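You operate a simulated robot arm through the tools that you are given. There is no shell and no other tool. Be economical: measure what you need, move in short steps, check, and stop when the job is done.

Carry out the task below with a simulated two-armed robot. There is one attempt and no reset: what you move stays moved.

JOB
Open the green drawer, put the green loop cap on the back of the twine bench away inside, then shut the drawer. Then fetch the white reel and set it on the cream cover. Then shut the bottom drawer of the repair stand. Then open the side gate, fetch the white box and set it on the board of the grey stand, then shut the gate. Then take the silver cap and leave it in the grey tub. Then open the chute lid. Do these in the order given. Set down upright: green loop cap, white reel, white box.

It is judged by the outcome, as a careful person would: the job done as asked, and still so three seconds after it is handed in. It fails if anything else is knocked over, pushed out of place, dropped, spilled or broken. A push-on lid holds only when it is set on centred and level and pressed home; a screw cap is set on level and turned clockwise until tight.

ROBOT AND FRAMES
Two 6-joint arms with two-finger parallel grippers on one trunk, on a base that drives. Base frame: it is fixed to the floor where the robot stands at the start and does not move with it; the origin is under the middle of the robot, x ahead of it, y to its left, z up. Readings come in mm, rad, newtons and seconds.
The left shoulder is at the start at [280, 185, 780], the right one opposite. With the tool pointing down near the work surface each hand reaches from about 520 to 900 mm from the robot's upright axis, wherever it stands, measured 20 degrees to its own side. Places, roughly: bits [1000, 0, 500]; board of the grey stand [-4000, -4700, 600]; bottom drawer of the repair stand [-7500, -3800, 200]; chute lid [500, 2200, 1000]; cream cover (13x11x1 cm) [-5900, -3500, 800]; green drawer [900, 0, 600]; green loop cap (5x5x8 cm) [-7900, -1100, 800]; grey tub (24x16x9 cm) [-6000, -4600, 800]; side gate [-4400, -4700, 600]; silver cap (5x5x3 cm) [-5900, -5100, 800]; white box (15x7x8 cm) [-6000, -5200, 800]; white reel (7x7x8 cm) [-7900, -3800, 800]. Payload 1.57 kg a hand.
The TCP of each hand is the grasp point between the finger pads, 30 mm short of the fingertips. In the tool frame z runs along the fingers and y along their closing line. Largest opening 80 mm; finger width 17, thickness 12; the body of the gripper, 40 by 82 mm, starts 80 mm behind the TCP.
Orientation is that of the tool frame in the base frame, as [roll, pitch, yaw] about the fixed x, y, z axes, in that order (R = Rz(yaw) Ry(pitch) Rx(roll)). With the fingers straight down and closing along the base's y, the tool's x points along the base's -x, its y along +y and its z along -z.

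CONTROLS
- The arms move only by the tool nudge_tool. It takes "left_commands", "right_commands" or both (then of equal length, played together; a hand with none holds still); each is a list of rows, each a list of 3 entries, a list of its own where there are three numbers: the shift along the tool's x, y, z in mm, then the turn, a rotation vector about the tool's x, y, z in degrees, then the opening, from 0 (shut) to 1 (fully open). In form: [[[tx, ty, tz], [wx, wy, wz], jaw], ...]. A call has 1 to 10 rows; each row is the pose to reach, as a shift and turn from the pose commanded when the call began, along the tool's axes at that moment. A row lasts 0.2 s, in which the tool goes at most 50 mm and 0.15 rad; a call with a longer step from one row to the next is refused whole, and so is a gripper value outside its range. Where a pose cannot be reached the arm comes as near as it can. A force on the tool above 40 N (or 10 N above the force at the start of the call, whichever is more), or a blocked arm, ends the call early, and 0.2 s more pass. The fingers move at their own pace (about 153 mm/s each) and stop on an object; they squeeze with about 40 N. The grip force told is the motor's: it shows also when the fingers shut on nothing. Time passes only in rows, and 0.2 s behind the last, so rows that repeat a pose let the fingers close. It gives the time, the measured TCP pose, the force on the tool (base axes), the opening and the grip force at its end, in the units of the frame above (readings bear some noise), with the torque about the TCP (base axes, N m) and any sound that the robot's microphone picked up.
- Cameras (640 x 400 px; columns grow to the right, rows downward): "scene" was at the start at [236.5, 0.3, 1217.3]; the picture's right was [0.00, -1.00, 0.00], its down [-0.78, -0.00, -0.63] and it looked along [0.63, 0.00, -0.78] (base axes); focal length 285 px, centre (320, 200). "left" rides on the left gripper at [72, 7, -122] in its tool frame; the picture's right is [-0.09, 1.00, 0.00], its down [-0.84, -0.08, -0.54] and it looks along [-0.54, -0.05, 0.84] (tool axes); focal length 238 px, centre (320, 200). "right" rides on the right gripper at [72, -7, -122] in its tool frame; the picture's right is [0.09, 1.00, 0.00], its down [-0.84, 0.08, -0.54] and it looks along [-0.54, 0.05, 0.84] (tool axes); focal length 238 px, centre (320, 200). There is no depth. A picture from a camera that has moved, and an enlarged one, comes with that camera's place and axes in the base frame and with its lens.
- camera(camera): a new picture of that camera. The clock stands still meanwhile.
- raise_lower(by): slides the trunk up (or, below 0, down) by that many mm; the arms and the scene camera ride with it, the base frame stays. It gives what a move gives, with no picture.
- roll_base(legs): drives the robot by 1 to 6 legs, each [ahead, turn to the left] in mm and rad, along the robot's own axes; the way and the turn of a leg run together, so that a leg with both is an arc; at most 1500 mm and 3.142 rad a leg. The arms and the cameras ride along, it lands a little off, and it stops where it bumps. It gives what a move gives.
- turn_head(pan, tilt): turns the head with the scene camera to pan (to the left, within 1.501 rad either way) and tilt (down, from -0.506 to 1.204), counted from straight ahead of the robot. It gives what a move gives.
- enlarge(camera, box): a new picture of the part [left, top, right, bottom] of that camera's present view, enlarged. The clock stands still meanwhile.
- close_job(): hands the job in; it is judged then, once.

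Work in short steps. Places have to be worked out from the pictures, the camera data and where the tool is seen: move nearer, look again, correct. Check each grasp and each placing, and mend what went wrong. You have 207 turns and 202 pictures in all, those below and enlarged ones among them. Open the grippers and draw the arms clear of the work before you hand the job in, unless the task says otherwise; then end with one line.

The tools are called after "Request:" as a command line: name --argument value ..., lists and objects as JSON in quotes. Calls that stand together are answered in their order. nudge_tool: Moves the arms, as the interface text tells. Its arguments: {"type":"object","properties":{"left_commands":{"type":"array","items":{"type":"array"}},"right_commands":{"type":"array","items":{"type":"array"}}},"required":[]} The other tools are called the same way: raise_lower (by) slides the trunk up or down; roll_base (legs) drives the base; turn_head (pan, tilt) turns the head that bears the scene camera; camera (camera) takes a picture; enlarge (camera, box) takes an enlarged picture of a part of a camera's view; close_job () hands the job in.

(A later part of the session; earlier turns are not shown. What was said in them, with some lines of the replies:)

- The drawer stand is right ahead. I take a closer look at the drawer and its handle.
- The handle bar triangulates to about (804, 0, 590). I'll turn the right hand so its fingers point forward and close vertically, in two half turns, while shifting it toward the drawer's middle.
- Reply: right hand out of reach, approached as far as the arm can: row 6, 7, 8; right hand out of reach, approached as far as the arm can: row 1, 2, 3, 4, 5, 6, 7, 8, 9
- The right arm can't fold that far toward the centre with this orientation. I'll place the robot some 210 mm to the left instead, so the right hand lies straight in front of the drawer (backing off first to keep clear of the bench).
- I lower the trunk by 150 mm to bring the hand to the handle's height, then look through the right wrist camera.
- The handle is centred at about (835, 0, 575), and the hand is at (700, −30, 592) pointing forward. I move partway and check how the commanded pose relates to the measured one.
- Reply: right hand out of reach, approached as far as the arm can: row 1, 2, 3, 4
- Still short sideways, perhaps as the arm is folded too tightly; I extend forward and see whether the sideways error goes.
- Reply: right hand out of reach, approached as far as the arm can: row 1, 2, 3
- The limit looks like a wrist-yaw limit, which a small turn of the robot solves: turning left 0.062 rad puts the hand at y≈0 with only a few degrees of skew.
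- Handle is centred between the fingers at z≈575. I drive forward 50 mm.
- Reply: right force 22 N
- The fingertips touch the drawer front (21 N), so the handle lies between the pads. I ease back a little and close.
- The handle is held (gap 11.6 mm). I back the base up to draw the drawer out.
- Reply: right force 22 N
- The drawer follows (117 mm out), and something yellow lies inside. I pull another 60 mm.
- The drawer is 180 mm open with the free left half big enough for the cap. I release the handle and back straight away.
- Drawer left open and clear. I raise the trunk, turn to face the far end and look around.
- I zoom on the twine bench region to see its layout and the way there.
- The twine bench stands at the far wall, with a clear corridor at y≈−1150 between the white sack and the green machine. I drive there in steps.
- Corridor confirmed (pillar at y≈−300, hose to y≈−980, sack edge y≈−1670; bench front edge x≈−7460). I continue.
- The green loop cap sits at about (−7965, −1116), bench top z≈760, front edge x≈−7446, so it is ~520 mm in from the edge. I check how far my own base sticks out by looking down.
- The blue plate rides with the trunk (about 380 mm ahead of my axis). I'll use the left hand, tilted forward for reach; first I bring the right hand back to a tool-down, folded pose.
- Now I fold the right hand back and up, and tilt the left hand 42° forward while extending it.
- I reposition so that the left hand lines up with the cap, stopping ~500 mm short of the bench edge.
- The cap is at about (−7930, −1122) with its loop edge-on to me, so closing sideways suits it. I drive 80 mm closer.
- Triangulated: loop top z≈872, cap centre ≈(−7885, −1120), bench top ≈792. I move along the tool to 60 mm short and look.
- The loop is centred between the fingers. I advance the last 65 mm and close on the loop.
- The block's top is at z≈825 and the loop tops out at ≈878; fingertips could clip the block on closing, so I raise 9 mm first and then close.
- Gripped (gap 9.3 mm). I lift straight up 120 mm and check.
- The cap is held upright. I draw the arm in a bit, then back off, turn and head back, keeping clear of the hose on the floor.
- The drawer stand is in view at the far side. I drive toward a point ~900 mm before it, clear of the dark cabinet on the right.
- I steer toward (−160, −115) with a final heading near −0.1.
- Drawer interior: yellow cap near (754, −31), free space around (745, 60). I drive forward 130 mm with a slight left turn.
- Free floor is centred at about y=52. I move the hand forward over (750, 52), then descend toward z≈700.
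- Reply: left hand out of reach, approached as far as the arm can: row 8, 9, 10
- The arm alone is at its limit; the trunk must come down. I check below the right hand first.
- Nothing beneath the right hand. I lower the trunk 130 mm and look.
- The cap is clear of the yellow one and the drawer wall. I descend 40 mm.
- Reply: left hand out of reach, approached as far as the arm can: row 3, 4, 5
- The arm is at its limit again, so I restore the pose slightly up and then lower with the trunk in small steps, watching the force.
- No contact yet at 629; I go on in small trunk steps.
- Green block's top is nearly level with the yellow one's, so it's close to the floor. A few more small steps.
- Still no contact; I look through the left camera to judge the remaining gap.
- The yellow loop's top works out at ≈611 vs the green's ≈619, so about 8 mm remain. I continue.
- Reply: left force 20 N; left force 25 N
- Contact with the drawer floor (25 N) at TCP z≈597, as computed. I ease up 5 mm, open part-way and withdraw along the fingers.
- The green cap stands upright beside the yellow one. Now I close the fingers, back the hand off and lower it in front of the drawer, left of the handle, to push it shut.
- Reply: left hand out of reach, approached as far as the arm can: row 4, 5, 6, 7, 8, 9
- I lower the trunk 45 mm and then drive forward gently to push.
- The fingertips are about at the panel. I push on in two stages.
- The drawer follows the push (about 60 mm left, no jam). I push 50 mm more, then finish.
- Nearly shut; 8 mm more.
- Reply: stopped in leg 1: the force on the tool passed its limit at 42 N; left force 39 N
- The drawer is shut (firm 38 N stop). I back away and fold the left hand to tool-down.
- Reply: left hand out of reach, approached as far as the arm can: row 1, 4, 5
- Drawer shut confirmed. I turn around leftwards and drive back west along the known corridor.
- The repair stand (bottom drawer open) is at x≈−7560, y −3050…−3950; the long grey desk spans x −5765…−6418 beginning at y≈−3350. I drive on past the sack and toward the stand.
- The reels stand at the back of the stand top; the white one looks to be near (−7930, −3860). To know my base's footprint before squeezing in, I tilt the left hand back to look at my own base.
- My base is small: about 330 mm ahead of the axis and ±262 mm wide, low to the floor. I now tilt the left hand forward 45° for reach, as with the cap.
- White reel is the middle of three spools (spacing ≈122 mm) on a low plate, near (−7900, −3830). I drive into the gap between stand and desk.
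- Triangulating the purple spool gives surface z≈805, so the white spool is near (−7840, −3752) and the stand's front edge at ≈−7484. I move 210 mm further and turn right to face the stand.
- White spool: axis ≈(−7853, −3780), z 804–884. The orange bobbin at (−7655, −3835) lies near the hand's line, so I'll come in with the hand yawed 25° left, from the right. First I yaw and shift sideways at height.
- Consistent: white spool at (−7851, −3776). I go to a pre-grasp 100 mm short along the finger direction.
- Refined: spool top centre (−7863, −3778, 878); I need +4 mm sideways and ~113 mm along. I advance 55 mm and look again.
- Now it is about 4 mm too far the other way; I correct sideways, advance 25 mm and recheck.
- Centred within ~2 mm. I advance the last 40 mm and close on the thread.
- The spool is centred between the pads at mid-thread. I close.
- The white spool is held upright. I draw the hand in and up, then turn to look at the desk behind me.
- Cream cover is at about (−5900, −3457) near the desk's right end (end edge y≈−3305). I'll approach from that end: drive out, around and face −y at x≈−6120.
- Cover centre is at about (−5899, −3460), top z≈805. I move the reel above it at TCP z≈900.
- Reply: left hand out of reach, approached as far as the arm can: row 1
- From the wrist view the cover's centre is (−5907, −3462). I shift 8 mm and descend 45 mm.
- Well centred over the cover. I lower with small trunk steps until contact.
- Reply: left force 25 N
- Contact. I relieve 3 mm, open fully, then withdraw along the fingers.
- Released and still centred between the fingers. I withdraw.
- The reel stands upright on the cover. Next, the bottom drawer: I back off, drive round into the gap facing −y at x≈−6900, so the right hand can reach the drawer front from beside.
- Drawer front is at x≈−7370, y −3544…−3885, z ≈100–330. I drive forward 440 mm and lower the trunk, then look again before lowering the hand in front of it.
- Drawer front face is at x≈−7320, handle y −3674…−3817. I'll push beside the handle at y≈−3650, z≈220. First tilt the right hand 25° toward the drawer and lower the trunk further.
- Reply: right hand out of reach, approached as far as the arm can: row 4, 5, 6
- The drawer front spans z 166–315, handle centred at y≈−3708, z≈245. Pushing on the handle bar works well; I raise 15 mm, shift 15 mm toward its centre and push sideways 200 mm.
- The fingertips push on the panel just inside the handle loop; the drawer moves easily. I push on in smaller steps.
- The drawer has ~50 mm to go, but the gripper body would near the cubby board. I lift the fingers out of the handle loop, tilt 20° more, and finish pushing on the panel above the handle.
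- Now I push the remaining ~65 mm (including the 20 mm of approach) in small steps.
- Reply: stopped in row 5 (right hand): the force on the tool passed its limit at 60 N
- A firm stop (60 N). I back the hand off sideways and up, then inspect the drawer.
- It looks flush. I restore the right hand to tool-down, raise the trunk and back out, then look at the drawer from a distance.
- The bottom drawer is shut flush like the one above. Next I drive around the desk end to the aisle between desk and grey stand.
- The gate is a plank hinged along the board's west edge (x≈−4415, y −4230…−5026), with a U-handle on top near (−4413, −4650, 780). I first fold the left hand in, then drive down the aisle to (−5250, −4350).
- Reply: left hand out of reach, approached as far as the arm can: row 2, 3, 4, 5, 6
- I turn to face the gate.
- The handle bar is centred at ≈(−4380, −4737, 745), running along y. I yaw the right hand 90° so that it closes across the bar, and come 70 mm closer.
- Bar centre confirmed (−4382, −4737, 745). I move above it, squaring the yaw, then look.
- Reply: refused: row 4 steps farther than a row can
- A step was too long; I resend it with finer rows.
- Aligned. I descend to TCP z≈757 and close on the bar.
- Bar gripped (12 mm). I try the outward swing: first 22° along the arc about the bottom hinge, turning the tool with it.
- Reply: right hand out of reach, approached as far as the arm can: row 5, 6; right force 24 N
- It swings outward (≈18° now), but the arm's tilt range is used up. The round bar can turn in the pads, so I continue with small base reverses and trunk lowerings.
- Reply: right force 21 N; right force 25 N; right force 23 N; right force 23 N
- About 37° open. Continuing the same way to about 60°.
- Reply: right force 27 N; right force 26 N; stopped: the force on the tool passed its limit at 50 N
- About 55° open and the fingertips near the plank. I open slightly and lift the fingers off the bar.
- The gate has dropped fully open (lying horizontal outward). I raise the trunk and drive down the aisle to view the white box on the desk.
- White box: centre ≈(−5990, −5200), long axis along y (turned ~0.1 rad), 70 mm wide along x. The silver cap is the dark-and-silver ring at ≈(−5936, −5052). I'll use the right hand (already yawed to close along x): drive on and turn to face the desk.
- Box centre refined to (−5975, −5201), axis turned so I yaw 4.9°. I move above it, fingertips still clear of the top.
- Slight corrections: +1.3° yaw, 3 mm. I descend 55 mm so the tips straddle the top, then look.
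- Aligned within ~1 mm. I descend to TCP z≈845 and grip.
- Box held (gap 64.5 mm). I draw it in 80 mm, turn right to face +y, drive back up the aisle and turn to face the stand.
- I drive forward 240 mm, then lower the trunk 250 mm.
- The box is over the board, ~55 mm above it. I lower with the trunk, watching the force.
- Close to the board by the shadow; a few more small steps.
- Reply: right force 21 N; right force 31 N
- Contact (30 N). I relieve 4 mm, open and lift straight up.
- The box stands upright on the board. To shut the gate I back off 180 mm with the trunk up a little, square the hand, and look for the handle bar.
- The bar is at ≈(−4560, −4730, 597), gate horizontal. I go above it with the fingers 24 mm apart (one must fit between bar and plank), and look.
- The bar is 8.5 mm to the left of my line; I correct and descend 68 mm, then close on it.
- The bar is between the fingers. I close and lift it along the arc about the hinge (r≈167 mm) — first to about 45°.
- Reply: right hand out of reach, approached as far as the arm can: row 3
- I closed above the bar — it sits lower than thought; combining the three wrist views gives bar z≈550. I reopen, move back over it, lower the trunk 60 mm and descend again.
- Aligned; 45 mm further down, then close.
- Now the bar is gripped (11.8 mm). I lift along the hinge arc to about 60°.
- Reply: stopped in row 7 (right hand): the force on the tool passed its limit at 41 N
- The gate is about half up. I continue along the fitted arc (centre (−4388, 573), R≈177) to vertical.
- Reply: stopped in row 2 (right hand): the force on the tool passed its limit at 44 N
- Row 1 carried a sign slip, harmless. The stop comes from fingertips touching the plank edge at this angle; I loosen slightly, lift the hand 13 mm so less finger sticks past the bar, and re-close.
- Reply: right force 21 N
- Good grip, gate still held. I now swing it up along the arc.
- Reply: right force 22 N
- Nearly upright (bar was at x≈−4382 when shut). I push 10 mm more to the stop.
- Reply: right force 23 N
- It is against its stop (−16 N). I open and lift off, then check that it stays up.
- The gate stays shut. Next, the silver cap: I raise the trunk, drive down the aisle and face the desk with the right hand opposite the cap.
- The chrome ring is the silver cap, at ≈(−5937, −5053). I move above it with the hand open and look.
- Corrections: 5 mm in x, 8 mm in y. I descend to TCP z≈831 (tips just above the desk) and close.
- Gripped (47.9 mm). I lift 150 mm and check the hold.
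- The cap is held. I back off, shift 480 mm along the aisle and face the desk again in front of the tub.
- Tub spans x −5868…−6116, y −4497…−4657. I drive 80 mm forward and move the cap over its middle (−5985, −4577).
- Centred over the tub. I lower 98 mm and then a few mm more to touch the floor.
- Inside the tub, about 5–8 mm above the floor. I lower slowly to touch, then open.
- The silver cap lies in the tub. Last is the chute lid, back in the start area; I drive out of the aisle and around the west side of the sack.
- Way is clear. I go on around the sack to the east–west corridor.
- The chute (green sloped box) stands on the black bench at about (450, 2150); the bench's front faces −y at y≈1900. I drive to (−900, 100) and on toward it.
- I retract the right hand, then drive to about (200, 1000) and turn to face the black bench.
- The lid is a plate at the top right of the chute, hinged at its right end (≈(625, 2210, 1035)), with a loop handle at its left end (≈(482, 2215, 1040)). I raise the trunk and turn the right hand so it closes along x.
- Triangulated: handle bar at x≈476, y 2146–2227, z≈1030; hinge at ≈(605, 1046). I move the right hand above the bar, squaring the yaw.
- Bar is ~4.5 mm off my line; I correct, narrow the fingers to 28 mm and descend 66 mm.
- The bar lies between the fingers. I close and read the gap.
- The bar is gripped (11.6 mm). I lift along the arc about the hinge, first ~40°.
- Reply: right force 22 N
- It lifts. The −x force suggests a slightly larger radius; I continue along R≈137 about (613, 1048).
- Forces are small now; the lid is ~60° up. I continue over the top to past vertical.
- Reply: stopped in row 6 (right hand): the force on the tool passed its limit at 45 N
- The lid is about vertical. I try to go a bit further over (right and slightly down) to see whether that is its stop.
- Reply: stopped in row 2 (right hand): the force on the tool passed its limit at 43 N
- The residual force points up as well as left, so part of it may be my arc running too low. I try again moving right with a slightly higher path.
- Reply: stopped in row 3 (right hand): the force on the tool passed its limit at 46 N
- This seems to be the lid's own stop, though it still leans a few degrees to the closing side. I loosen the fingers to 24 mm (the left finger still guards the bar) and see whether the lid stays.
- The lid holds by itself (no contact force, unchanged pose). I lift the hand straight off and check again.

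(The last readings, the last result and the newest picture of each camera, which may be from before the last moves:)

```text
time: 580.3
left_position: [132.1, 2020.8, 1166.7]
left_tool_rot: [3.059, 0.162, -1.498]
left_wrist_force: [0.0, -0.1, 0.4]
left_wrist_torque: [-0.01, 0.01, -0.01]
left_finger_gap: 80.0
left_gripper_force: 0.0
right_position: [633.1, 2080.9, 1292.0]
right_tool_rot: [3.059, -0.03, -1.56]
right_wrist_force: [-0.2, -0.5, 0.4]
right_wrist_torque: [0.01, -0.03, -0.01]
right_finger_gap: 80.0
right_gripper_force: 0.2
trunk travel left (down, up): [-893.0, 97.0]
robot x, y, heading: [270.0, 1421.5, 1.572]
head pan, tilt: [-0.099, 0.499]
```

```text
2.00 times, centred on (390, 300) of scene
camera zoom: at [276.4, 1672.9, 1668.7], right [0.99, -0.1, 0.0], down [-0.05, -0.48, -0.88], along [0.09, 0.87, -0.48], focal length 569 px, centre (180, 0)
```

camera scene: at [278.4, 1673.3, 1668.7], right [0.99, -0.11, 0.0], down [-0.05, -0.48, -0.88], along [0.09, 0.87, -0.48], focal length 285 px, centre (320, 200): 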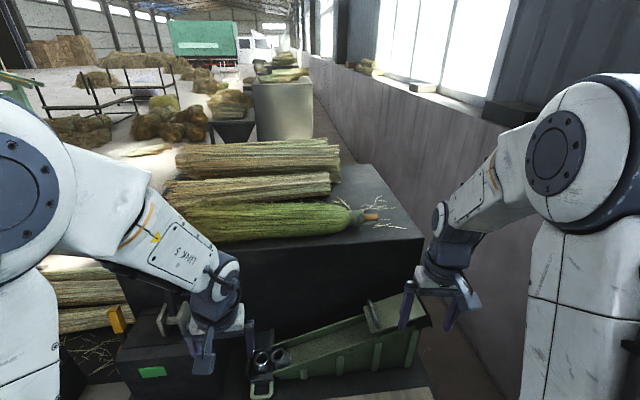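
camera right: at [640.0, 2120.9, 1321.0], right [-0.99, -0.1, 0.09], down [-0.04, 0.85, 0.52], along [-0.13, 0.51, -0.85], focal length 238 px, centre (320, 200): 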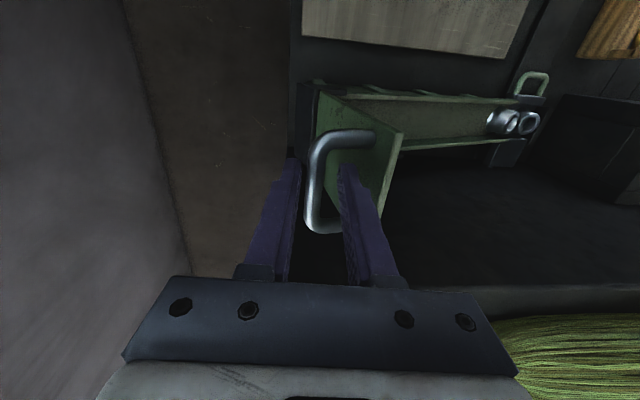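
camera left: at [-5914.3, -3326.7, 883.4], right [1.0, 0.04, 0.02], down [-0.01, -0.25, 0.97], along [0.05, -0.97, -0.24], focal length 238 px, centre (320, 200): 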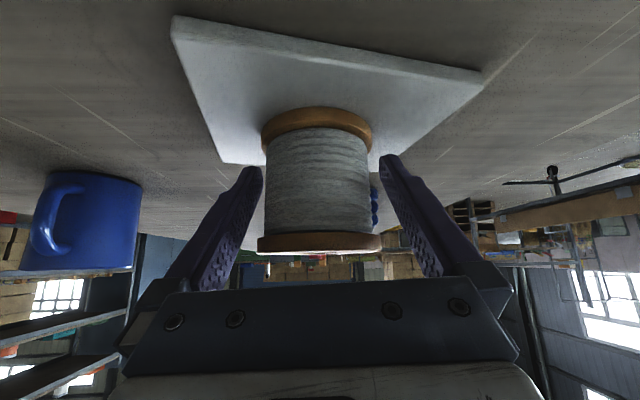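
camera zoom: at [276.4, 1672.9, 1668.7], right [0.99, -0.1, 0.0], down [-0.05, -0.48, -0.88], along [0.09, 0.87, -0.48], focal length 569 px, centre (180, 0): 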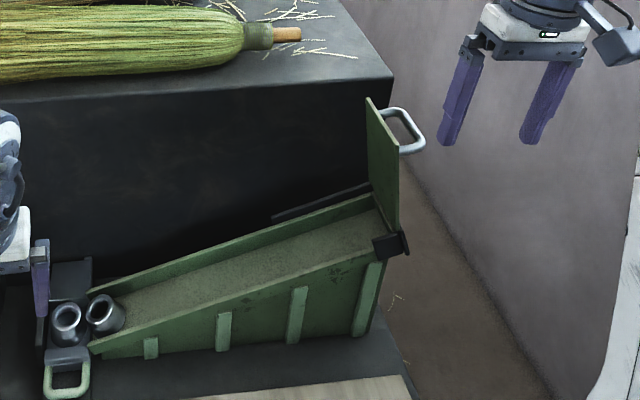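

The lid stays open on its own. I back the robot away from the bench and take a last look.

Request:
roll_base --legs '[[-400, 0]]'

Request:
enlarge --camera "scene" --box '[240, 120, 440, 300]'

```text
time: 582.7
left_position: [132.8, 1627.6, 1167.0]
left_tool_rot: [3.062, 0.162, -1.497]
left_wrist_force: [0.2, 0.6, 0.0]
left_wrist_torque: [-0.05, -0.01, 0.0]
left_finger_gap: 80.1
left_gripper_force: 0.0
right_position: [631.7, 1690.3, 1291.4]
right_tool_rot: [3.059, -0.03, -1.557]
right_wrist_force: [0.7, 0.9, -0.2]
right_wrist_torque: [-0.01, 0.02, 0.03]
right_finger_gap: 80.1
right_gripper_force: 0.0
trunk travel left (down, up): [-893.0, 97.0]
robot x, y, heading: [268.0, 1030.8, 1.573]
head pan, tilt: [-0.099, 0.499]
```

```text
2.22 times, centred on (340, 210) of scene
camera zoom: at [276.1, 1281.2, 1668.7], right [1.0, -0.1, 0.0], down [-0.05, -0.48, -0.88], along [0.09, 0.87, -0.48], focal length 632 px, centre (276, 178)
```

zoom: 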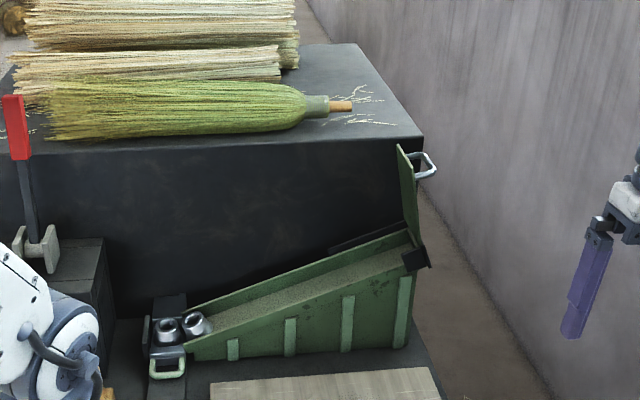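

The lid remains open, both grippers are empty and open, and the arms are clear of the work. I hand the job in.

Request:
close_job

```text
The job is handed in.
```

All six jobs were done in the order given, and I checked each one by camera or force reading before handing in: the cap is in the shut green drawer, the reel is on the cream cover, and the repair stand's bottom drawer is shut. The white box is on the grey stand's board with the gate shut again, the silver cap is in the grey tub, and the chute lid is open.
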